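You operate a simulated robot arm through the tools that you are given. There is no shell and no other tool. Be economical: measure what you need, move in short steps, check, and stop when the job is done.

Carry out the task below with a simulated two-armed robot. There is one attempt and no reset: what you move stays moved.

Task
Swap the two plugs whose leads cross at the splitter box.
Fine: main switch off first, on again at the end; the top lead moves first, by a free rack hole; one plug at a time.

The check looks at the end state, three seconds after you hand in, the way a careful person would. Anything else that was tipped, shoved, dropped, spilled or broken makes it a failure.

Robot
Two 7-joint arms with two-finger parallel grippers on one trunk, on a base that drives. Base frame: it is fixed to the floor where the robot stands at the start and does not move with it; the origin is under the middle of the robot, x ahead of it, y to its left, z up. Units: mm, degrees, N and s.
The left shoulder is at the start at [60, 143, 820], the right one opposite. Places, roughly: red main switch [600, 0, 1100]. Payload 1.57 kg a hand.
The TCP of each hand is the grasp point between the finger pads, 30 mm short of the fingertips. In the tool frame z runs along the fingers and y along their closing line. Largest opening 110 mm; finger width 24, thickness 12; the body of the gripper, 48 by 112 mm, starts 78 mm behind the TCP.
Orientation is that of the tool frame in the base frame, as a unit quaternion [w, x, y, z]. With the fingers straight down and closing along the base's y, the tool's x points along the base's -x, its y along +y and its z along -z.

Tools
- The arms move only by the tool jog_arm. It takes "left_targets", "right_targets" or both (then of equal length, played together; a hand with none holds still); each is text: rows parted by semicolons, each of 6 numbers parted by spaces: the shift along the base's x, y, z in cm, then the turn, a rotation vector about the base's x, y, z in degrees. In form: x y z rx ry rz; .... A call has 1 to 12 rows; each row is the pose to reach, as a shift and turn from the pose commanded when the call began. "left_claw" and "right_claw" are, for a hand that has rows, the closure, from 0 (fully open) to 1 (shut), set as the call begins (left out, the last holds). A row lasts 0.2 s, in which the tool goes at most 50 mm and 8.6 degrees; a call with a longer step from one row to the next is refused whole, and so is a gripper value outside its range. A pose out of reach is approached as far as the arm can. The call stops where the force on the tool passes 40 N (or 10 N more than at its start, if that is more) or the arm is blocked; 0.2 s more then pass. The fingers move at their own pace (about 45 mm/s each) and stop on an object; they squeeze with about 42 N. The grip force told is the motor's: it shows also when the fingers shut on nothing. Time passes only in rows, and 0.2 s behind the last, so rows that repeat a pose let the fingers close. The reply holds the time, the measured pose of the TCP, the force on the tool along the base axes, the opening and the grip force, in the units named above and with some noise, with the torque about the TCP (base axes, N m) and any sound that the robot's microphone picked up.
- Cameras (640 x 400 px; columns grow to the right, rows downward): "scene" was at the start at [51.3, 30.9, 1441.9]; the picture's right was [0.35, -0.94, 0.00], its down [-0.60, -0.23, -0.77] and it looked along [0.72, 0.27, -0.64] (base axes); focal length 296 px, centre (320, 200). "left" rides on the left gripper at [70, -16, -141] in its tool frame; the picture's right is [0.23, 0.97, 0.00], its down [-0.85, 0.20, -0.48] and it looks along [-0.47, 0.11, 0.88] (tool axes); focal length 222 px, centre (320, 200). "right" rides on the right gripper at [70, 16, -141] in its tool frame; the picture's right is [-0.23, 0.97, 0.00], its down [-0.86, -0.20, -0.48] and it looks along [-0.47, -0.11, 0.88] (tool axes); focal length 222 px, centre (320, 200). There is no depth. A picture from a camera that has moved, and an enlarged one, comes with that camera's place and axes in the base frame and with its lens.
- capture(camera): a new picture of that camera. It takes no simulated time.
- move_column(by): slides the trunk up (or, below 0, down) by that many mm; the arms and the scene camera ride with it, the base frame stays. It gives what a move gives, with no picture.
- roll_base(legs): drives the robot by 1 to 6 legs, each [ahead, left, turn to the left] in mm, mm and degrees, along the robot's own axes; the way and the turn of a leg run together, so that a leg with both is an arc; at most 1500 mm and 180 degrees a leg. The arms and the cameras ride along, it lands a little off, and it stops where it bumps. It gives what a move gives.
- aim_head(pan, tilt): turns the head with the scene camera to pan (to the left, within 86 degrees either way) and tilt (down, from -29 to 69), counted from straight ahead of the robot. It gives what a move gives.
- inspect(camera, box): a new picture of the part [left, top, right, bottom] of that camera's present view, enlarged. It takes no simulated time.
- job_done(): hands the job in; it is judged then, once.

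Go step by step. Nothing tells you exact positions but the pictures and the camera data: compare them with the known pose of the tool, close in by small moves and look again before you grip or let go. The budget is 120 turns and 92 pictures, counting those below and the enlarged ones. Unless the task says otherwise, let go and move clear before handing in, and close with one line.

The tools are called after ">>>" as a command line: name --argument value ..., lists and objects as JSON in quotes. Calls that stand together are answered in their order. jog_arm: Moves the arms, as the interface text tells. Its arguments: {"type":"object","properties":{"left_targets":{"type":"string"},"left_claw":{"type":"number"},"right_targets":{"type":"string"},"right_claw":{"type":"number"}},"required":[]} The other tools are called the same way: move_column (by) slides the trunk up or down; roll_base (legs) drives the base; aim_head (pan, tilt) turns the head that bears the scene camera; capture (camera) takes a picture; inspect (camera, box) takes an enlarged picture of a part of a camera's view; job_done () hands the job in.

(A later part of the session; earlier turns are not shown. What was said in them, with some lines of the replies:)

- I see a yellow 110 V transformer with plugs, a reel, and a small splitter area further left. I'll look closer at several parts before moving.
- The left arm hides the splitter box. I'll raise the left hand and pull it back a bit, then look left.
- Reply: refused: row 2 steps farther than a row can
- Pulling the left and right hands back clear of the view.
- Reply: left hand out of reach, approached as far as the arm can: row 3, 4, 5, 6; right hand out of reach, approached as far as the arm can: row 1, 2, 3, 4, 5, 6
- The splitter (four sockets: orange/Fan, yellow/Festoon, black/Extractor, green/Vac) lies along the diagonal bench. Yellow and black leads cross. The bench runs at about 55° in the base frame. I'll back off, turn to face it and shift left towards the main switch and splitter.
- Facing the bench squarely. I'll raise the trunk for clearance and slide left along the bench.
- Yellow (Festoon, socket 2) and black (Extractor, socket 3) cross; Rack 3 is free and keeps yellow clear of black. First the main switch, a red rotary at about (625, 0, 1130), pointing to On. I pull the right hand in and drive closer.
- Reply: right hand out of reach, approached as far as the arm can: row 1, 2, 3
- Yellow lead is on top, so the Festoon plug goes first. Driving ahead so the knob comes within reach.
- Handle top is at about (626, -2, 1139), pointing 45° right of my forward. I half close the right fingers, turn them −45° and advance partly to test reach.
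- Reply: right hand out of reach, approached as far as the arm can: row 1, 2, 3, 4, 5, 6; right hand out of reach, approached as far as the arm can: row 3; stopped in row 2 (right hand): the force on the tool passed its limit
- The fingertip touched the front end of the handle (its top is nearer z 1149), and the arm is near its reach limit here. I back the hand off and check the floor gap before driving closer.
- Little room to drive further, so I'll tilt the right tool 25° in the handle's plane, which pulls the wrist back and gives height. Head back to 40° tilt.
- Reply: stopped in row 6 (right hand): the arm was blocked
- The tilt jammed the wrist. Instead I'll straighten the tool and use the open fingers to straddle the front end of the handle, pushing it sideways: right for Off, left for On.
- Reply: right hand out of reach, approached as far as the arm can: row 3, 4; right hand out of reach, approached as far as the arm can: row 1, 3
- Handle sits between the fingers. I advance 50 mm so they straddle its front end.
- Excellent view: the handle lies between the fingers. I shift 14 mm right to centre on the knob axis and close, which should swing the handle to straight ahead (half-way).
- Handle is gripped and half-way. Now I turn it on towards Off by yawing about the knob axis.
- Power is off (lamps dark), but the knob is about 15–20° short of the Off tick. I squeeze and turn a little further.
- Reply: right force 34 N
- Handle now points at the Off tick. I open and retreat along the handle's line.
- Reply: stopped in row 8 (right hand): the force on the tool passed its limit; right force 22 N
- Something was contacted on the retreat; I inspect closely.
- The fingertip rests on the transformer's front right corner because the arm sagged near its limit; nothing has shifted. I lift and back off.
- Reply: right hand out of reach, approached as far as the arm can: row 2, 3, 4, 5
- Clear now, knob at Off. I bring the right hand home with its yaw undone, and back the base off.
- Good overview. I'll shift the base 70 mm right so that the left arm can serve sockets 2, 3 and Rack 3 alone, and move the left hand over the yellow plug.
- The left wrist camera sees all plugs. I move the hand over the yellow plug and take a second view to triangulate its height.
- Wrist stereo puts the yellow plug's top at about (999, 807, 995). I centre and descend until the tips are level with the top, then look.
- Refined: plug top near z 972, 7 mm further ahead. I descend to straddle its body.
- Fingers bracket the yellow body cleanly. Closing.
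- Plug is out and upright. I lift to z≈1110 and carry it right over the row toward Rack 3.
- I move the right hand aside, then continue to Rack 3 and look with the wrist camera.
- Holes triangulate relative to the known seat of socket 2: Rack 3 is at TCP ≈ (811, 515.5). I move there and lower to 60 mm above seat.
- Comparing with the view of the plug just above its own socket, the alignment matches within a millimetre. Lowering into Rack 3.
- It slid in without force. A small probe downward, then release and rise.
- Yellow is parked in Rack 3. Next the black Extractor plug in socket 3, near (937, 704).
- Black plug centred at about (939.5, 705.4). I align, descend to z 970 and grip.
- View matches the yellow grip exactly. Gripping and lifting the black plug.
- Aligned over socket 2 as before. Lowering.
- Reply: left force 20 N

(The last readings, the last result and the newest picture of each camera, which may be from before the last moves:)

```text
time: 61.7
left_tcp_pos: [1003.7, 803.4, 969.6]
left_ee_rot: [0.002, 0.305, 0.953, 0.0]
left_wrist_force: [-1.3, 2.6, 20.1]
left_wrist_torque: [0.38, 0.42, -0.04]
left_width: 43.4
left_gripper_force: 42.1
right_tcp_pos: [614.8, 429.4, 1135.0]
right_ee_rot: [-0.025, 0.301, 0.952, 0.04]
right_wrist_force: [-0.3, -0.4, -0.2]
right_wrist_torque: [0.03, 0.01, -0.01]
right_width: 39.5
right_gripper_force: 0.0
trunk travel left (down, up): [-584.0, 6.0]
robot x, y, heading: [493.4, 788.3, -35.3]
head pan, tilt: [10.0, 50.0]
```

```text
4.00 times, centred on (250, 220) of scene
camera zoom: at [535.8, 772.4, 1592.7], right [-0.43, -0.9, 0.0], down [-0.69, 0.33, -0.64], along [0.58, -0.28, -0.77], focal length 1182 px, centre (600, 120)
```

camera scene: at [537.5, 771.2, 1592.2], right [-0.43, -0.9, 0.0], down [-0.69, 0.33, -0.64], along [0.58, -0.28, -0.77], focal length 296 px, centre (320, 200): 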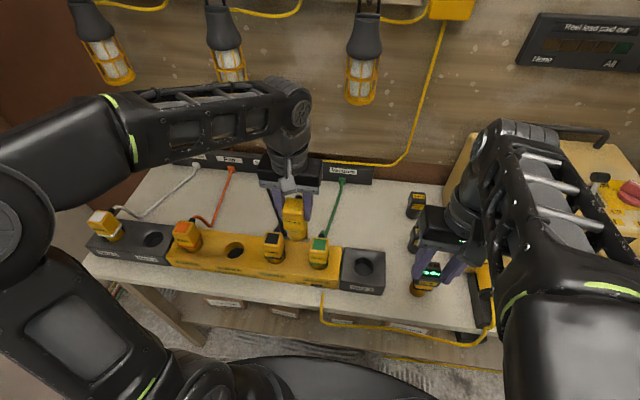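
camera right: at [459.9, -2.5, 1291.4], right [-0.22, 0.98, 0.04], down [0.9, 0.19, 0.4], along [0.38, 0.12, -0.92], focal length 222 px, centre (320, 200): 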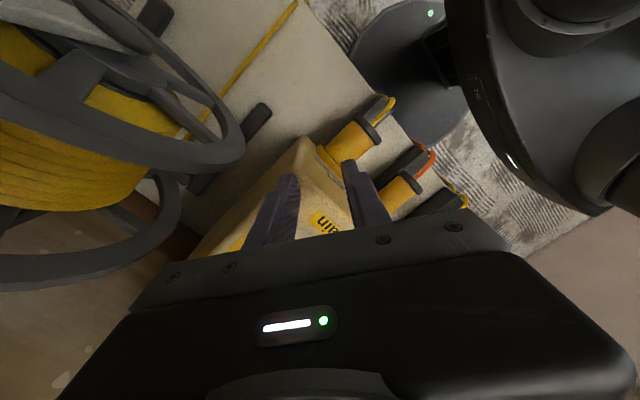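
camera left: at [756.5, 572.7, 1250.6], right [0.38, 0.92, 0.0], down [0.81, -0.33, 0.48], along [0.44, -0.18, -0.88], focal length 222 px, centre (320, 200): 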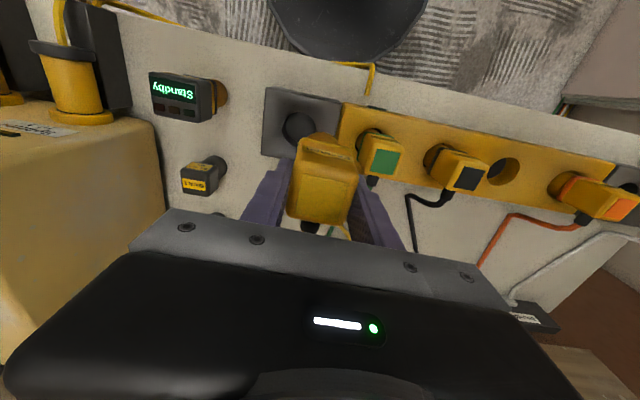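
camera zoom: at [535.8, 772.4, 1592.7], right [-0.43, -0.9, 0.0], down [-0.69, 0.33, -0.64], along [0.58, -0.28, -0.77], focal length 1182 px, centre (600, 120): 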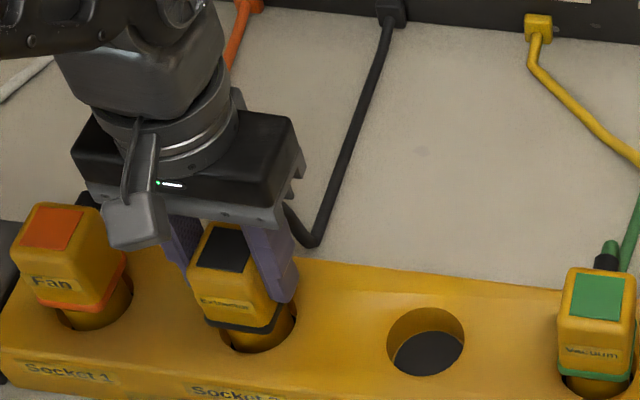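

Black is seated in socket 2. Release, rise and return to Rack 3.

>>> jog_arm --left_targets "0 0 0.2 0 0 0; 0 0 0.2 0 0 0; 0 0 0.2 0 0 0; 0 0 2.3 0 0 0; 0 0 5.3 0 0 0; 0 0 8.3 0 0 0; 0 0 11.3 0 0 0" --left_claw 0.3

>>> jog_arm --left_targets "-2.4 -3.57 0 0 0 0; -4.8 -7.15 0 0 0 0; -7.2 -10.7 0 0 0 0; -9.6 -14.3 0 0 0 0; -12 -17.9 0 0 0 0; -14.4 -21.4 0 0 0 0; -16.8 -25 0 0 0 0; -19.23 -28.6 0 0 0 0; -19.23 -28.6 -3 0 0 0; -19.23 -28.6 -6 0 0 0; -19.23 -28.6 -8 0 0 0; -19.23 -28.6 -8 0 0 0"

>>> inspect --camera "left" --box '[200, 80, 440, 230]'

>>> capture --camera "scene"

```text
time: 63.3
left_tcp_pos: [1003.7, 802.2, 1080.9]
left_ee_rot: [0.0, 0.305, 0.952, 0.0]
left_wrist_force: [0.4, -0.3, -0.4]
left_wrist_torque: [-0.04, -0.01, -0.01]
left_width: 76.9
left_gripper_force: 0.2
right_tcp_pos: [616.7, 430.1, 1133.3]
right_ee_rot: [-0.026, 0.301, 0.952, 0.039]
right_wrist_force: [-0.6, 0.6, -0.2]
right_wrist_torque: [-0.03, -0.02, -0.01]
right_width: 39.4
right_gripper_force: 0.0
trunk travel left (down, up): [-584.0, 6.0]
robot x, y, heading: [489.1, 788.2, -35.4]
head pan, tilt: [10.0, 50.0]
```

```text
time: 65.9
left_tcp_pos: [811.8, 516.2, 998.8]
left_ee_rot: [0.0, 0.305, 0.952, 0.0]
left_wrist_force: [-0.6, 0.6, 0.8]
left_wrist_torque: [0.01, 0.01, 0.04]
left_width: 77.2
left_gripper_force: 0.1
right_tcp_pos: [616.8, 429.2, 1132.6]
right_ee_rot: [-0.026, 0.302, 0.952, 0.04]
right_wrist_force: [-0.1, 0.0, 1.5]
right_wrist_torque: [-0.01, 0.02, -0.01]
right_width: 39.6
right_gripper_force: 0.2
trunk travel left (down, up): [-584.0, 6.0]
robot x, y, heading: [486.7, 788.7, -35.7]
head pan, tilt: [10.0, 50.0]
```

```text
2.67 times, centred on (320, 155) of left
camera zoom: at [744.5, 543.8, 1140.6], right [0.38, 0.92, 0.0], down [0.81, -0.33, 0.48], along [0.44, -0.18, -0.88], focal length 592 px, centre (320, 320)
```

zoom: 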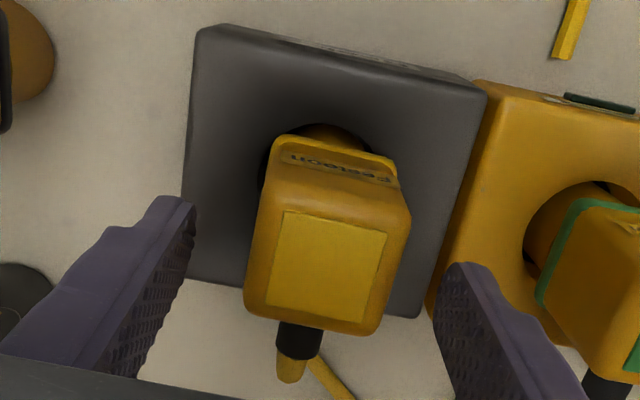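

```text
25 pictures are left
camera scene: at [537.4, 772.0, 1592.2], right [-0.43, -0.9, 0.0], down [-0.69, 0.33, -0.64], along [0.58, -0.28, -0.77], focal length 296 px, centre (320, 200)
```

scene: 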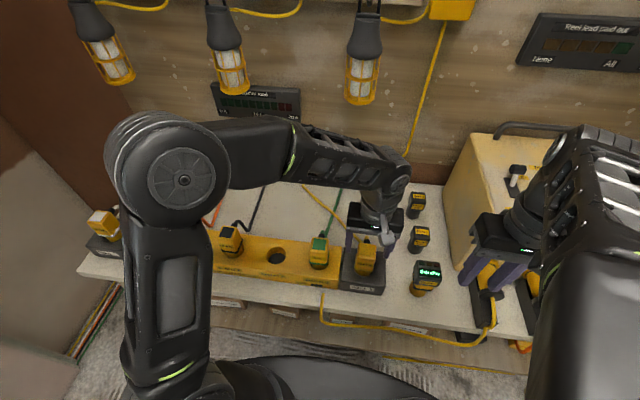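

Yellow is centred between the fingers. Lower, grip and lift.

>>> jog_arm --left_targets "0 0 -1.5 0 0 0; 0 0 -3 0 0 0; 0 0 -3 0 0 0"

>>> jog_arm --left_targets "0 0 0 0 0 0; 0 0 0 0 0 0; 0 0 0 0 0 0; 0 0 0 0 0 0; 0 0 0 0 0 0; 0 0 1.5 0 0 0; 0 0 3 0 0 0; 0 0 6 0 0 0; 0 0 9 0 0 0; 0 0 12 0 0 0; 0 0 14 0 0 0" --left_claw 1

>>> jog_arm --left_targets "2.5 3.8 0 0 0 0; 5 7.6 0 0 0 0; 7.5 11.4 0 0 0 0; 10.1 15.2 0 0 0 0; 12.71 19.02 0 0 0 0; 12.71 19.02 -3 0 0 0; 12.71 19.02 -6 0 0 0; 12.71 19.02 -8 0 0 0; 12.71 19.02 -8 0 0 0"

>>> inspect --camera "left" --box '[220, 60, 420, 185]'

>>> inspect --camera "scene" --box '[200, 170, 400, 295]'

```text
time: 66.7
left_tcp_pos: [812.0, 515.6, 970.4]
left_ee_rot: [0.001, 0.305, 0.952, -0.001]
left_wrist_force: [0.1, 0.1, 0.1]
left_wrist_torque: [0.04, 0.02, 0.05]
left_width: 77.1
left_gripper_force: 0.0
right_tcp_pos: [615.4, 429.7, 1134.0]
right_ee_rot: [-0.026, 0.302, 0.952, 0.039]
right_wrist_force: [-0.1, 1.4, 0.6]
right_wrist_torque: [0.02, -0.02, -0.03]
right_width: 39.4
right_gripper_force: 0.1
trunk travel left (down, up): [-584.0, 6.0]
robot x, y, heading: [492.7, 790.2, -35.8]
head pan, tilt: [10.0, 50.0]
```

```text
time: 69.1
left_tcp_pos: [812.6, 516.8, 1110.8]
left_ee_rot: [0.0, 0.305, 0.952, 0.001]
left_wrist_force: [-0.4, 0.5, -1.5]
left_wrist_torque: [-0.01, 0.01, -0.02]
left_width: 43.4
left_gripper_force: 41.8
right_tcp_pos: [616.3, 429.9, 1133.6]
right_ee_rot: [-0.026, 0.301, 0.952, 0.039]
right_wrist_force: [1.4, -0.4, -0.1]
right_wrist_torque: [0.03, -0.01, -0.02]
right_width: 39.6
right_gripper_force: 0.0
trunk travel left (down, up): [-584.0, 6.0]
robot x, y, heading: [489.4, 784.1, -35.5]
head pan, tilt: [10.0, 50.0]
```

```text
time: 71.1
left_tcp_pos: [939.1, 706.9, 1030.2]
left_ee_rot: [0.001, 0.304, 0.953, 0.0]
left_wrist_force: [0.2, -0.5, -1.2]
left_wrist_torque: [-0.03, -0.02, -0.03]
left_width: 43.3
left_gripper_force: 41.9
right_tcp_pos: [616.6, 429.8, 1134.5]
right_ee_rot: [-0.026, 0.301, 0.952, 0.039]
right_wrist_force: [0.8, -0.3, -0.3]
right_wrist_torque: [-0.03, -0.01, -0.01]
right_width: 39.4
right_gripper_force: 0.1
trunk travel left (down, up): [-584.0, 6.0]
robot x, y, heading: [491.5, 792.0, -35.5]
head pan, tilt: [10.0, 50.0]
```

```text
3.20 times, centred on (320, 122) of left
camera zoom: at [872.1, 735.2, 1170.4], right [0.38, 0.92, 0.0], down [0.81, -0.33, 0.48], along [0.44, -0.18, -0.88], focal length 711 px, centre (320, 448)
```

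zoom: 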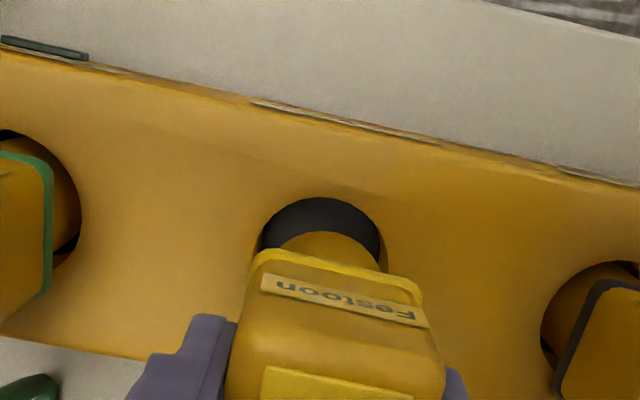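

```text
3.20 times, centred on (300, 232) of scene
camera zoom: at [537.5, 772.4, 1592.2], right [-0.43, -0.9, 0.0], down [-0.69, 0.33, -0.64], along [0.58, -0.28, -0.77], focal length 946 px, centre (384, 96)
```

zoom: 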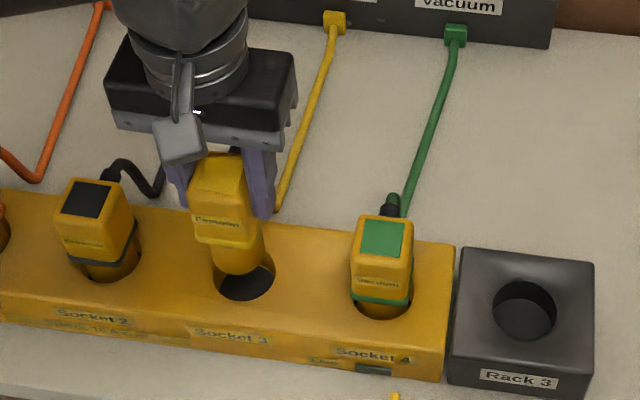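

Aligned over socket 3 (same picture as before). Lower, release, and rise.

>>> jog_arm --left_targets "0 0 -1.5 0 0 0; 0 0 -3 0 0 0; 0 0 -4.5 0 0 0; 0 0 -5.4 0 0 0; 0 0 -6 0 0 0; 0 0 -6.2 0 0 0"

>>> inspect --camera "scene" --box '[200, 170, 400, 295]'

```text
time: 72.5
left_tcp_pos: [938.8, 706.4, 969.4]
left_ee_rot: [0.001, 0.304, 0.953, -0.001]
left_wrist_force: [-1.9, 3.6, 23.6]
left_wrist_torque: [0.52, 0.42, -0.04]
left_width: 43.4
left_gripper_force: 41.7
right_tcp_pos: [615.1, 431.2, 1134.5]
right_ee_rot: [-0.025, 0.301, 0.952, 0.039]
right_wrist_force: [0.2, 0.6, -0.1]
right_wrist_torque: [-0.03, 0.02, 0.03]
right_width: 39.7
right_gripper_force: 0.0
trunk travel left (down, up): [-584.0, 6.0]
robot x, y, heading: [490.0, 788.0, -35.8]
head pan, tilt: [10.0, 50.0]
```

```text
3.20 times, centred on (300, 232) of scene
camera zoom: at [535.8, 772.9, 1592.8], right [-0.43, -0.9, 0.0], down [-0.69, 0.33, -0.64], along [0.58, -0.28, -0.77], focal length 946 px, centre (384, 96)
```

zoom: 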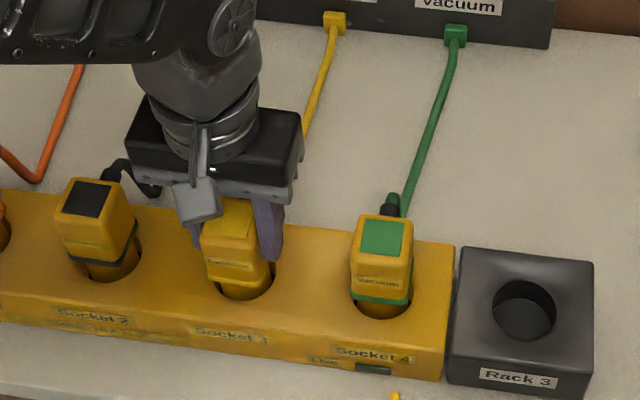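

Seated. Release, lift, and pull the left hand aside.

>>> jog_arm --left_targets "0 0 0.2 0 0 0; 0 0 0.2 0 0 0; 0 0 0.2 0 0 0; 0 0 3 0 0 0; 0 0 7 0 0 0; 0 0 11 0 0 0; 0 0 15 0 0 0; 0 0 18 0 0 0" --left_claw 0.3

>>> jog_arm --left_targets "0 4 0 0 0 0; 0.2 8 0 0 0 0; 0.4 12 0 0 0 0; 0.6 16 0 0 0 0; 0.8 20 0 0 0 0; 1 23.8 0 0 0 0"

>>> capture --camera "scene"

```text
time: 74.3
left_tcp_pos: [939.5, 706.5, 1148.6]
left_ee_rot: [0.0, 0.307, 0.952, 0.0]
left_wrist_force: [-0.1, -0.1, 0.6]
left_wrist_torque: [-0.03, 0.01, 0.0]
left_width: 77.0
left_gripper_force: 0.1
right_tcp_pos: [617.8, 430.8, 1133.0]
right_ee_rot: [-0.026, 0.301, 0.952, 0.039]
right_wrist_force: [-0.3, 0.0, -0.2]
right_wrist_torque: [-0.04, 0.02, 0.0]
right_width: 39.7
right_gripper_force: 0.1
trunk travel left (down, up): [-584.0, 6.0]
robot x, y, heading: [491.9, 788.1, -35.4]
head pan, tilt: [10.0, 50.0]
```

```text
time: 75.7
left_tcp_pos: [950.2, 945.9, 1148.8]
left_ee_rot: [0.0, 0.306, 0.952, -0.001]
left_wrist_force: [0.1, -0.1, -0.3]
left_wrist_torque: [0.01, -0.01, -0.03]
left_width: 77.1
left_gripper_force: 0.0
right_tcp_pos: [616.2, 430.2, 1134.0]
right_ee_rot: [-0.027, 0.301, 0.952, 0.038]
right_wrist_force: [0.4, 0.9, -0.4]
right_wrist_torque: [0.01, 0.0, -0.01]
right_width: 39.5
right_gripper_force: 0.1
trunk travel left (down, up): [-584.0, 6.0]
robot x, y, heading: [488.8, 790.4, -35.4]
head pan, tilt: [10.0, 50.0]
```

```text
21 pictures are left
camera scene: at [537.5, 772.7, 1592.2], right [-0.43, -0.9, 0.0], down [-0.69, 0.33, -0.64], along [0.58, -0.28, -0.77], focal length 296 px, centre (320, 200)
```

scene: 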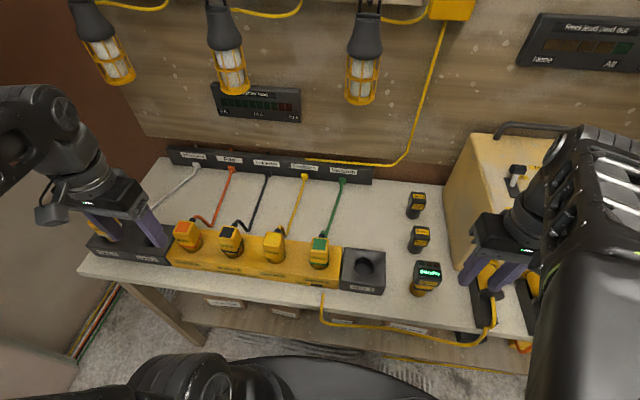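

Leads no longer cross. Now back to the main switch: right hand inward, drive right.

>>> jog_arm --right_targets "1.2 1.7 0 0 0 0; 2.4 3.4 0 0 0 0; 3.6 5.1 0 0 0 0; 4.6 6.5 0 0 0 0"

>>> roll_base --legs '[[0, -430, 0]]'

>>> aim_head --pan 0 --tilt 42

>>> capture --camera "scene"

```text
time: 76.7
left_tcp_pos: [948.4, 944.5, 1148.5]
left_ee_rot: [0.001, 0.305, 0.952, -0.001]
left_wrist_force: [0.5, -0.6, -0.6]
left_wrist_torque: [-0.03, -0.02, 0.01]
left_width: 76.9
left_gripper_force: 0.1
right_tcp_pos: [663.2, 495.3, 1133.7]
right_ee_rot: [-0.026, 0.302, 0.952, 0.039]
right_wrist_force: [0.5, 0.1, 0.2]
right_wrist_torque: [0.0, 0.04, -0.01]
right_width: 39.5
right_gripper_force: 0.0
trunk travel left (down, up): [-584.0, 6.0]
robot x, y, heading: [493.6, 786.5, -35.3]
head pan, tilt: [10.0, 50.0]
```

```text
time: 79.3
left_tcp_pos: [699.6, 593.9, 1149.0]
left_ee_rot: [0.001, 0.306, 0.952, 0.0]
left_wrist_force: [-0.1, -0.4, 0.1]
left_wrist_torque: [0.01, -0.01, -0.04]
left_width: 76.8
left_gripper_force: 0.0
right_tcp_pos: [411.3, 144.1, 1133.2]
right_ee_rot: [-0.026, 0.301, 0.952, 0.04]
right_wrist_force: [0.0, -0.7, 1.2]
right_wrist_torque: [0.01, 0.0, 0.02]
right_width: 39.6
right_gripper_force: 0.0
trunk travel left (down, up): [-584.0, 6.0]
robot x, y, heading: [239.3, 436.0, -35.6]
head pan, tilt: [10.0, 50.0]
```

```text
time: 80.0
left_tcp_pos: [700.7, 594.6, 1148.6]
left_ee_rot: [-0.001, 0.306, 0.952, 0.0]
left_wrist_force: [-0.3, -0.3, 0.3]
left_wrist_torque: [-0.01, -0.02, 0.01]
left_width: 77.0
left_gripper_force: 0.1
right_tcp_pos: [412.8, 144.7, 1132.0]
right_ee_rot: [-0.025, 0.302, 0.952, 0.039]
right_wrist_force: [-0.2, 0.0, 0.3]
right_wrist_torque: [0.02, 0.01, 0.03]
right_width: 39.7
right_gripper_force: 0.0
trunk travel left (down, up): [-584.0, 6.0]
robot x, y, heading: [243.9, 435.1, -35.6]
head pan, tilt: [0.0, 42.0]
```

```text
20 pictures are left
camera scene: at [286.2, 406.5, 1603.4], right [-0.58, -0.81, 0.0], down [-0.55, 0.39, -0.74], along [0.6, -0.43, -0.67], focal length 296 px, centre (320, 200)
```

scene: 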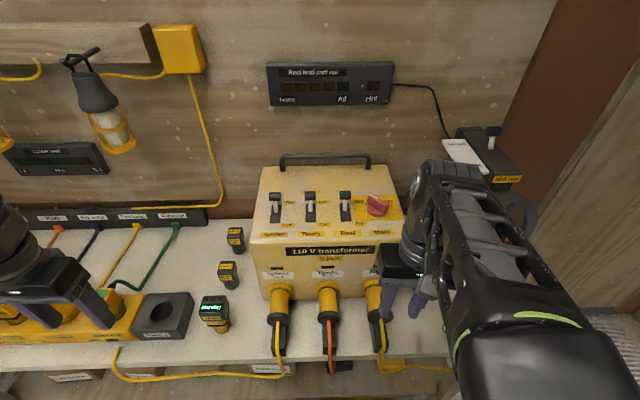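

The knob still reads Off at about (618, 7). I drive forward 60 mm and bring the right hand, straightened, in front of the knob with a slight offset to the right.

>>> roll_base --legs '[[60, 0, 0]]'

>>> jog_arm --right_targets "1 -0.8 1 -2.6 -0.8 0; 2 -1.6 2 -5.2 -1.5 0; 4 -3.2 3 -5.2 -1.5 0; 6 -4.8 3.2 -5.2 -1.5 0; 8 -6.5 3.2 -5.2 -1.5 0; 8 -6.5 3.2 -5.2 -1.5 0"

>>> inspect --camera "scene" --box '[300, 150, 460, 250]'

>>> inspect --camera "right" --box '[200, 130, 440, 280]'

```text
time: 81.0
left_tcp_pos: [750.6, 557.4, 1147.9]
left_ee_rot: [-0.002, 0.306, 0.952, -0.001]
left_wrist_force: [0.2, -0.8, 0.4]
left_wrist_torque: [0.02, 0.05, -0.01]
left_width: 77.0
left_gripper_force: 0.1
right_tcp_pos: [463.1, 108.9, 1133.8]
right_ee_rot: [-0.027, 0.303, 0.952, 0.04]
right_wrist_force: [-0.5, -1.1, 0.2]
right_wrist_torque: [0.02, 0.05, -0.01]
right_width: 39.9
right_gripper_force: 0.0
trunk travel left (down, up): [-584.0, 6.0]
robot x, y, heading: [289.9, 401.8, -35.6]
head pan, tilt: [0.0, 42.0]
```

```text
time: 82.4
left_tcp_pos: [747.3, 560.0, 1148.2]
left_ee_rot: [0.001, 0.306, 0.952, -0.001]
left_wrist_force: [0.1, 0.4, 0.2]
left_wrist_torque: [-0.02, -0.02, 0.01]
left_width: 77.1
left_gripper_force: 0.0
right_tcp_pos: [540.3, 45.4, 1165.9]
right_ee_rot: [0.001, 0.302, 0.953, -0.001]
right_wrist_force: [0.1, 0.0, -0.4]
right_wrist_torque: [0.0, -0.07, 0.0]
right_width: 39.6
right_gripper_force: 0.0
trunk travel left (down, up): [-584.0, 6.0]
robot x, y, heading: [294.4, 400.7, -35.5]
head pan, tilt: [0.0, 42.0]
```

```text
4.00 times, centred on (380, 200) of scene
camera zoom: at [334.3, 372.2, 1603.5], right [-0.58, -0.81, 0.0], down [-0.54, 0.39, -0.74], along [0.6, -0.43, -0.67], focal length 1182 px, centre (80, 200)
```

zoom: 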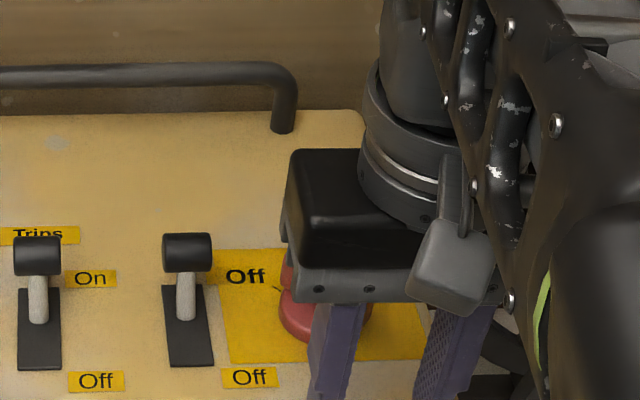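

```text
2.67 times, centred on (320, 205) of right
camera zoom: at [494.8, 99.2, 1307.3], right [0.75, 0.66, 0.0], down [0.58, -0.66, 0.48], along [0.32, -0.36, -0.88], focal length 592 px, centre (320, 187)
```

zoom: 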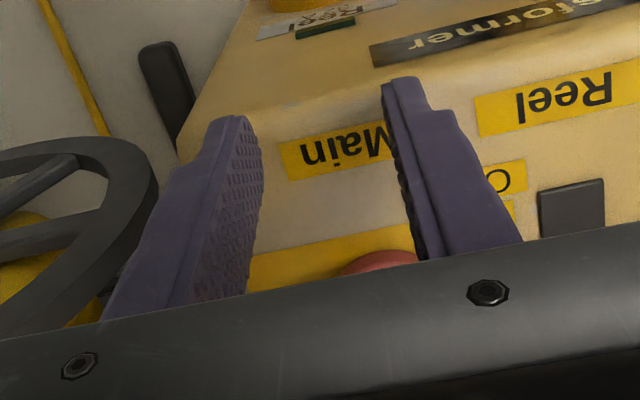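

>>> jog_arm --right_targets "1.7 -1.2 0 0 0 0; 3.4 -2.4 -0.2 0 0 0; 5 -3.6 -0.3 0 0 0"

>>> inspect --camera "right" --box '[200, 130, 440, 280]'

```text
time: 83.2
left_tcp_pos: [749.1, 558.7, 1147.8]
left_ee_rot: [0.0, 0.307, 0.952, -0.001]
left_wrist_force: [-0.2, -0.3, -0.6]
left_wrist_torque: [0.04, -0.04, -0.01]
left_width: 77.2
left_gripper_force: 0.0
right_tcp_pos: [591.2, 9.1, 1163.3]
right_ee_rot: [0.0, 0.303, 0.953, 0.0]
right_wrist_force: [0.1, 0.0, -1.1]
right_wrist_torque: [0.01, 0.03, -0.03]
right_width: 39.7
right_gripper_force: 0.0
trunk travel left (down, up): [-584.0, 6.0]
robot x, y, heading: [289.1, 401.9, -35.6]
head pan, tilt: [0.0, 42.0]
```

```text
2.67 times, centred on (320, 205) of right
camera zoom: at [545.7, 62.2, 1304.0], right [0.75, 0.66, 0.0], down [0.58, -0.66, 0.48], along [0.32, -0.36, -0.88], focal length 592 px, centre (320, 187)
```

zoom: 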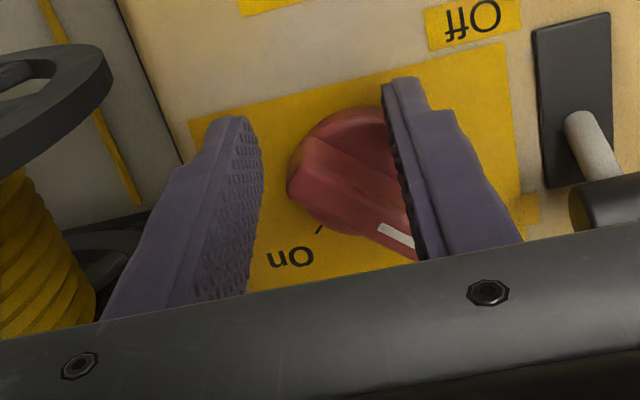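

Straddled. Shift to the knob axis and close, which aligns the handle.

>>> jog_arm --right_targets "0.5 0.5 0 0 0 0; 1.05 1 0 0 0 0"

>>> jog_arm --right_targets "0 0 0 0 0 0; 0 0 0 0 0 0; 0 0 0 0 0 0; 0 0 0 0 0 0" --right_claw 0.85

>>> inspect --camera "right" --box '[200, 130, 440, 280]'

```text
time: 83.8
left_tcp_pos: [746.9, 558.1, 1148.3]
left_ee_rot: [0.001, 0.306, 0.952, 0.0]
left_wrist_force: [0.3, 0.0, 0.5]
left_wrist_torque: [-0.01, 0.0, 0.0]
left_width: 77.1
left_gripper_force: 0.0
right_tcp_pos: [598.6, 17.4, 1162.5]
right_ee_rot: [-0.001, 0.305, 0.952, -0.002]
right_wrist_force: [-13.6, -3.0, 1.9]
right_wrist_torque: [-0.26, 0.17, -0.33]
right_width: 48.3
right_gripper_force: 5.2
trunk travel left (down, up): [-584.0, 6.0]
robot x, y, heading: [290.9, 404.1, -35.6]
head pan, tilt: [0.0, 42.0]
```

```text
time: 84.8
left_tcp_pos: [744.6, 558.7, 1150.7]
left_ee_rot: [0.001, 0.307, 0.952, 0.001]
left_wrist_force: [-0.2, 0.6, -0.1]
left_wrist_torque: [-0.01, 0.0, 0.02]
left_width: 77.3
left_gripper_force: 0.1
right_tcp_pos: [594.8, 15.9, 1163.2]
right_ee_rot: [-0.002, 0.303, 0.953, -0.002]
right_wrist_force: [-33.9, -8.9, -4.2]
right_wrist_torque: [-0.01, 0.48, -0.74]
right_width: 40.3
right_gripper_force: 13.3
trunk travel left (down, up): [-584.0, 6.0]
robot x, y, heading: [291.8, 401.9, -35.6]
head pan, tilt: [0.0, 42.0]
```

```text
2.67 times, centred on (320, 205) of right
camera zoom: at [549.8, 70.4, 1304.2], right [0.75, 0.66, 0.0], down [0.58, -0.66, 0.48], along [0.31, -0.36, -0.88], focal length 592 px, centre (320, 187)
```

zoom: 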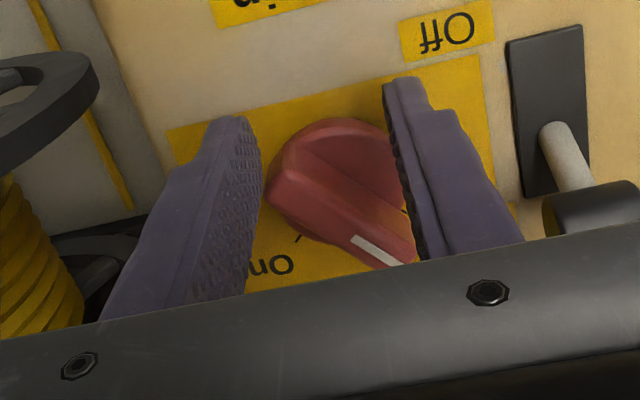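

The detent resists a diagonal squeeze at this angle. I open, yaw the hand +50° to line up with the handle, then grip it properly.

>>> jog_arm --right_targets "-0.35 -0.5 0 0 0 0; -0.7 -1 0 0 0 0; -0.8 -1.1 0 0 0 7; -0.8 -1.2 0 0 0 14; -0.8 -1.3 0 0 0 21; -0.7 -1.4 0 0 0 28; -0.6 -1.5 0 0 0 36; -0.5 -1.6 0 0 0 43; -0.3 -1.7 0 0 0 50" --right_claw 0.64

>>> inspect --camera "right" --box '[200, 130, 440, 280]'

```text
time: 86.8
left_tcp_pos: [748.3, 558.5, 1148.0]
left_ee_rot: [0.0, 0.307, 0.952, -0.001]
left_wrist_force: [-0.6, -0.1, -0.5]
left_wrist_torque: [0.01, 0.0, 0.01]
left_width: 77.0
left_gripper_force: 0.1
right_tcp_pos: [599.3, 2.7, 1163.2]
right_ee_rot: [0.001, -0.13, 0.992, 0.0]
right_wrist_force: [0.0, 0.5, 0.1]
right_wrist_torque: [0.04, 0.01, 0.01]
right_width: 39.8
right_gripper_force: 0.0
trunk travel left (down, up): [-584.0, 6.0]
robot x, y, heading: [286.7, 405.2, -35.7]
head pan, tilt: [0.0, 42.0]
```

```text
2.67 times, centred on (320, 205) of right
camera zoom: at [528.3, -0.4, 1303.9], right [-0.03, 1.0, 0.0], down [0.88, 0.03, 0.48], along [0.48, 0.01, -0.88], focal length 592 px, centre (320, 187)
```

zoom: 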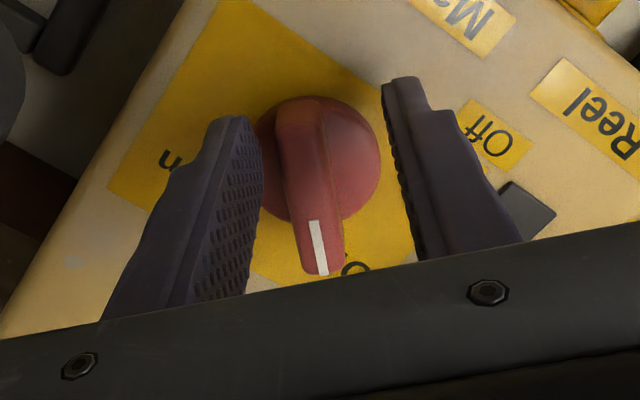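

Handle is now well aligned with the pads. Grip and rotate clockwise about the knob axis, two-thirds first.

>>> jog_arm --right_targets "0 0 0 0 0 0; 0 0 0 0 0 0; 0 0 0 0 0 0" --right_claw 0.95

>>> jog_arm --right_targets "-0.05 0.27 0 0 0 -8; -0.06 0.55 0 0 0 -16; -0.04 0.83 0 0 0 -24; 0.03 1.1 0 0 0 -32; 0.13 1.36 0 0 0 -40; 0.27 1.6 0 0 0 -48; 0.44 1.83 0 0 0 -56; 0.64 2.02 0 0 0 -64; 0.64 2.02 0 0 0 -64"

>>> inspect --camera "right" --box '[200, 130, 440, 280]'

```text
time: 87.6
left_tcp_pos: [748.8, 557.3, 1149.0]
left_ee_rot: [0.0, 0.306, 0.952, 0.0]
left_wrist_force: [-0.4, 0.5, 0.6]
left_wrist_torque: [0.02, -0.01, -0.01]
left_width: 77.2
left_gripper_force: 0.1
right_tcp_pos: [597.3, -2.9, 1162.4]
right_ee_rot: [0.001, -0.127, 0.992, -0.002]
right_wrist_force: [2.1, -19.6, 6.0]
right_wrist_torque: [0.47, 0.22, -0.46]
right_width: 17.8
right_gripper_force: 26.5
trunk travel left (down, up): [-584.0, 6.0]
robot x, y, heading: [287.8, 400.0, -35.4]
head pan, tilt: [0.0, 42.0]
```

```text
time: 89.6
left_tcp_pos: [749.2, 556.8, 1148.7]
left_ee_rot: [0.0, 0.307, 0.952, 0.002]
left_wrist_force: [-1.3, -0.2, -0.6]
left_wrist_torque: [-0.01, 0.0, 0.03]
left_width: 76.8
left_gripper_force: 0.0
right_tcp_pos: [604.7, 16.3, 1161.9]
right_ee_rot: [0.0, 0.417, 0.909, -0.001]
right_wrist_force: [6.6, -28.5, 6.5]
right_wrist_torque: [-0.54, -0.58, -0.33]
right_width: 14.6
right_gripper_force: 31.1
trunk travel left (down, up): [-584.0, 6.0]
robot x, y, heading: [293.6, 400.2, -35.6]
head pan, tilt: [0.0, 42.0]
```

```text
2.67 times, centred on (320, 205) of right
camera zoom: at [573.5, 80.9, 1302.6], right [0.89, 0.46, 0.0], down [0.41, -0.78, 0.48], along [0.22, -0.43, -0.88], focal length 592 px, centre (320, 187)
```

zoom: 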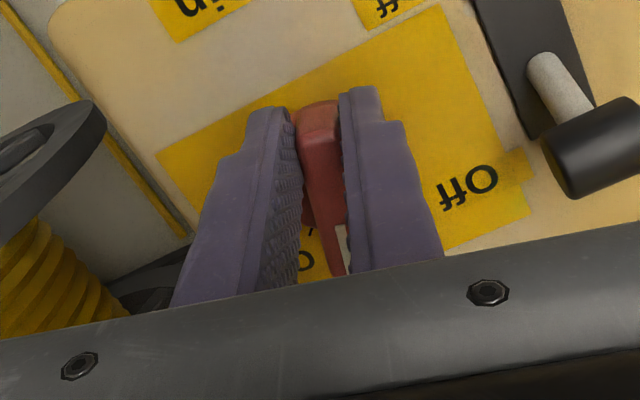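

Turning well. Continuing to On with a small relief shift.

>>> jog_arm --right_targets "0.22 -0.15 0 0 0 -8; 0.47 -0.15 0 0 0 -16; 0.73 -0.1 0 0 0 -24; 1.0 -0.05 0 0 0 -32; 1.0 -0.05 0 0 0 -32"

>>> inspect --camera "right" --box '[200, 130, 440, 280]'

>>> capture --camera "scene"

```text
time: 90.8
left_tcp_pos: [750.1, 559.0, 1147.9]
left_ee_rot: [0.0, 0.306, 0.952, -0.001]
left_wrist_force: [0.4, 0.2, -0.6]
left_wrist_torque: [-0.02, -0.02, 0.02]
left_width: 77.0
left_gripper_force: 0.1
right_tcp_pos: [615.4, 22.6, 1160.2]
right_ee_rot: [-0.002, 0.651, 0.759, 0.0]
right_wrist_force: [3.4, 0.1, -10.0]
right_wrist_torque: [0.49, -0.12, 0.65]
right_width: 15.2
right_gripper_force: 31.6
trunk travel left (down, up): [-584.0, 6.0]
robot x, y, heading: [287.7, 401.0, -35.7]
head pan, tilt: [0.0, 42.0]
```

```text
2.67 times, centred on (320, 205) of right
camera zoom: at [623.0, 93.4, 1302.9], right [1.0, -0.07, 0.0], down [-0.06, -0.88, 0.48], along [-0.04, -0.47, -0.88], focal length 592 px, centre (320, 187)
```

zoom: 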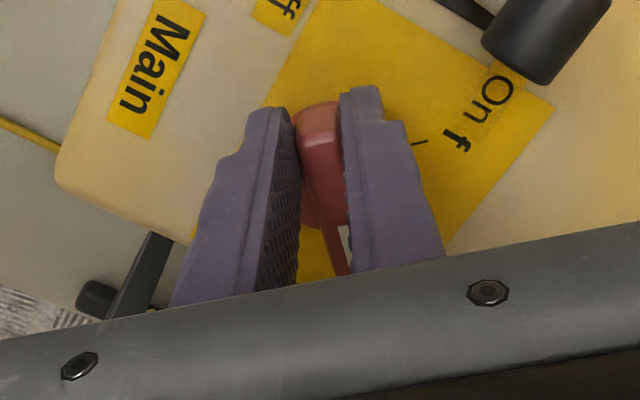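

```text
12 pictures are left
camera scene: at [335.9, 370.7, 1603.2], right [-0.58, -0.81, 0.0], down [-0.54, 0.39, -0.74], along [0.6, -0.43, -0.67], focal length 296 px, centre (320, 200)
```

scene: 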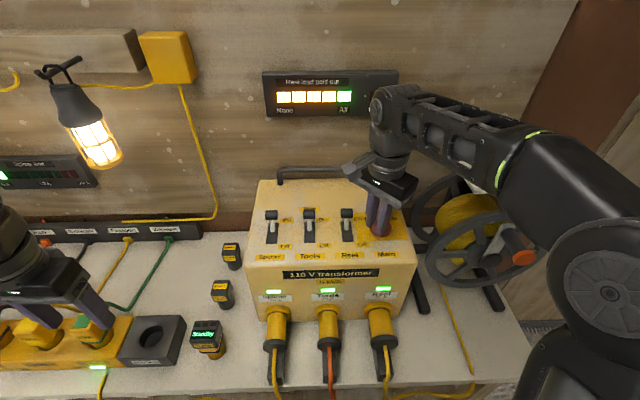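

Power is back on. A few more degrees to reach the stop, then release and look.

>>> jog_arm --right_targets "0.1 0.05 0.1 0 0 -5; 0.2 0.1 0.1 0 0 -9; 0.2 0.1 0.1 0 0 -9"

>>> jog_arm --right_targets "0 0 0 0 0 0; 0 0 0 0 0 0; 0 0 0 0 0 0" --right_claw 0.64

>>> inspect --camera "right" --box '[200, 130, 440, 280]'

```text
time: 91.6
left_tcp_pos: [748.2, 560.0, 1148.7]
left_ee_rot: [0.0, 0.307, 0.952, -0.001]
left_wrist_force: [-0.2, 0.6, 0.4]
left_wrist_torque: [0.01, 0.01, -0.02]
left_width: 77.1
left_gripper_force: 0.0
right_tcp_pos: [616.9, 24.2, 1163.2]
right_ee_rot: [-0.002, 0.709, 0.706, -0.001]
right_wrist_force: [-5.2, 5.4, -22.4]
right_wrist_torque: [0.56, 0.01, 0.58]
right_width: 17.6
right_gripper_force: 32.9
trunk travel left (down, up): [-584.0, 6.0]
robot x, y, heading: [287.5, 404.3, -35.8]
head pan, tilt: [0.0, 42.0]
```

```text
time: 92.4
left_tcp_pos: [749.6, 559.1, 1146.7]
left_ee_rot: [-0.001, 0.305, 0.952, 0.0]
left_wrist_force: [-0.6, 0.2, -0.2]
left_wrist_torque: [0.02, -0.02, 0.02]
left_width: 77.3
left_gripper_force: 0.0
right_tcp_pos: [619.3, 22.8, 1163.6]
right_ee_rot: [0.0, 0.708, 0.706, -0.001]
right_wrist_force: [-0.7, -0.1, 0.9]
right_wrist_torque: [-0.02, 0.01, -0.02]
right_width: 39.4
right_gripper_force: 0.0
trunk travel left (down, up): [-584.0, 6.0]
robot x, y, heading: [290.2, 398.4, -35.5]
head pan, tilt: [0.0, 42.0]
```

```text
2.67 times, centred on (320, 205) of right
camera zoom: at [635.2, 92.1, 1304.9], right [0.97, -0.23, 0.0], down [-0.2, -0.85, 0.48], along [-0.11, -0.47, -0.88], focal length 592 px, centre (320, 187)
```

zoom: 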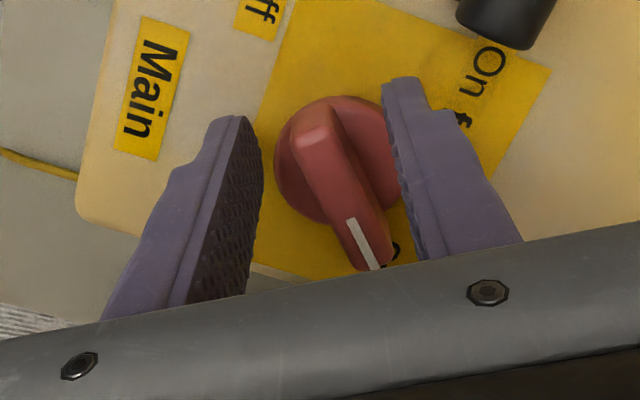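

Pointer is exactly at the On tick. I realign the open fingers with the handle, narrow slightly, and slide out along it clear of the Reel lever.

>>> jog_arm --right_targets "0 0 0 0 0 6; 0 0 0 0 0 12; -0.3 1.3 0.2 0 0 12; -0.6 2.6 0.3 0 0 12; -1 4 0.4 0 0 12; -3 5.8 0.2 0 0 12; -5.5 7.5 0 0 0 12; -8.5 9.6 0 0 0 12; -11.5 11.7 0 0 0 12" --right_claw 0.7

>>> capture --camera "scene"

```text
time: 94.4
left_tcp_pos: [748.0, 558.8, 1148.2]
left_ee_rot: [0.001, 0.306, 0.952, 0.0]
left_wrist_force: [-0.9, 0.5, -0.3]
left_wrist_torque: [0.06, -0.02, -0.03]
left_width: 76.9
left_gripper_force: 0.1
right_tcp_pos: [501.7, 140.3, 1164.9]
right_ee_rot: [0.001, 0.631, 0.776, 0.0]
right_wrist_force: [0.4, 0.2, -0.2]
right_wrist_torque: [-0.01, 0.01, 0.01]
right_width: 33.1
right_gripper_force: 0.0
trunk travel left (down, up): [-584.0, 6.0]
robot x, y, heading: [290.7, 398.9, -35.8]
head pan, tilt: [0.0, 42.0]
```

```text
10 pictures are left
camera scene: at [333.8, 371.7, 1603.5], right [-0.58, -0.81, 0.0], down [-0.54, 0.39, -0.74], along [0.6, -0.43, -0.67], focal length 296 px, centre (320, 200)
```

scene: 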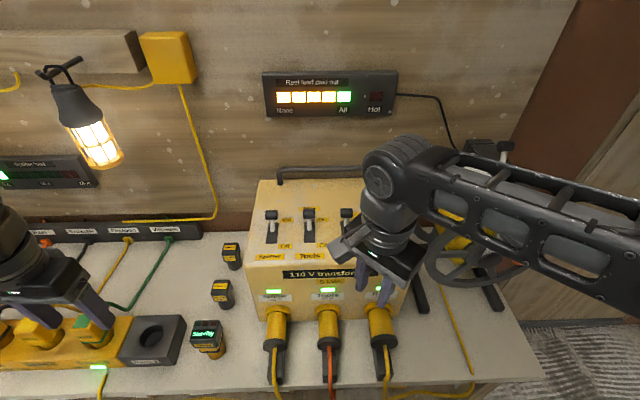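

Clear of the switch. I back the base away and take final check pictures.

>>> roll_base --legs '[[-200, 0, 0]]'

>>> aim_head --pan 15 --tilt 32

>>> capture --camera "scene"

```text
time: 96.0
left_tcp_pos: [586.2, 675.8, 1148.3]
left_ee_rot: [0.001, 0.307, 0.952, 0.0]
left_wrist_force: [-0.1, -0.1, 0.4]
left_wrist_torque: [0.0, -0.01, 0.01]
left_width: 76.8
left_gripper_force: 0.0
right_tcp_pos: [340.7, 256.2, 1164.7]
right_ee_rot: [0.0, 0.631, 0.776, -0.001]
right_wrist_force: [-0.7, -0.5, -0.6]
right_wrist_torque: [0.0, -0.02, -0.03]
right_width: 33.1
right_gripper_force: 0.0
trunk travel left (down, up): [-584.0, 6.0]
robot x, y, heading: [125.2, 520.5, -35.7]
head pan, tilt: [0.0, 42.0]
```

```text
time: 96.8
left_tcp_pos: [586.8, 675.0, 1148.0]
left_ee_rot: [0.001, 0.306, 0.952, 0.0]
left_wrist_force: [0.6, -0.3, -0.3]
left_wrist_torque: [0.01, 0.01, -0.01]
left_width: 76.8
left_gripper_force: 0.0
right_tcp_pos: [340.7, 254.4, 1163.4]
right_ee_rot: [0.0, 0.631, 0.776, 0.0]
right_wrist_force: [0.6, -0.1, 1.1]
right_wrist_torque: [0.03, 0.01, 0.01]
right_width: 33.0
right_gripper_force: 0.0
trunk travel left (down, up): [-584.0, 6.0]
robot x, y, heading: [125.0, 516.1, -35.5]
head pan, tilt: [15.0, 32.0]
```

```text
9 pictures are left
camera scene: at [189.1, 504.1, 1618.5], right [-0.35, -0.94, 0.0], down [-0.5, 0.19, -0.85], along [0.79, -0.3, -0.53], focal length 296 px, centre (320, 200)
```

scene: 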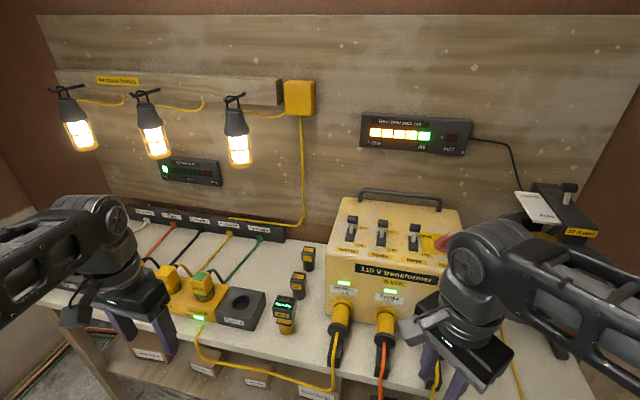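

>>> inspect --camera "scene" --box '[340, 180, 480, 267]'

>>> inspect --camera "scene" --box '[100, 200, 320, 337]'

```text
4.57 times, centred on (410, 224) of scene
camera zoom: at [189.1, 504.1, 1618.5], right [-0.35, -0.94, 0.0], down [-0.5, 0.19, -0.85], along [0.79, -0.3, -0.53], focal length 1351 px, centre (-91, 93)
```

zoom: 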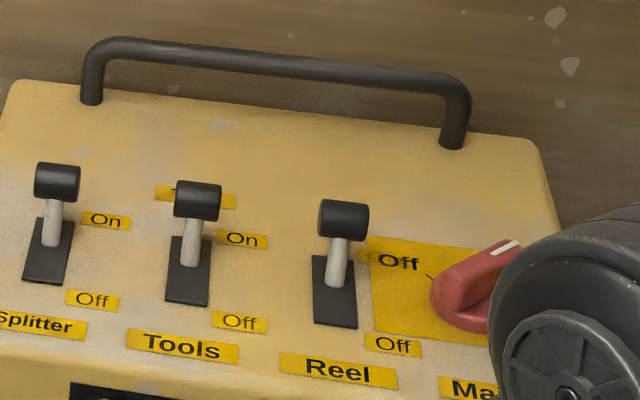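

```text
2.91 times, centred on (210, 268) of scene
camera zoom: at [189.1, 504.1, 1618.5], right [-0.35, -0.94, 0.0], down [-0.5, 0.19, -0.85], along [0.79, -0.3, -0.53], focal length 860 px, centre (640, 1)
```

zoom: 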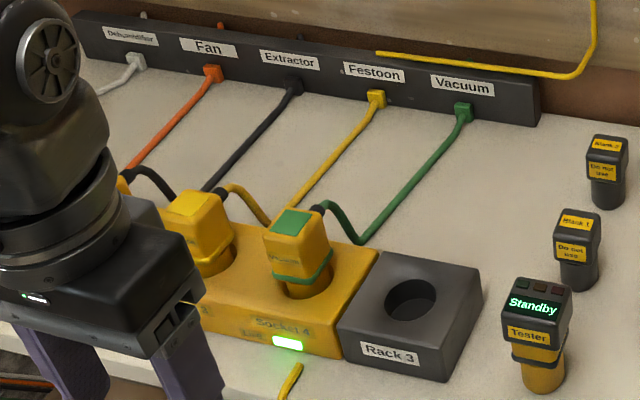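

All levers stay on, the main switch is On, the splitter is live, the leads run uncrossed and both hands are clear. Handing in.

>>> job_done

```text
The job is handed in.
```

The Festoon and Extractor plugs are swapped: Extractor is now in socket 2, Festoon is in socket 3, and their leads no longer cross. I turned the main switch off first, moved Festoon (the top lead) by way of Rack 3, and turned the switch back on at the end. While backing off from the switch, a fingertip touched the transformer's front corner, but I saw nothing shift.
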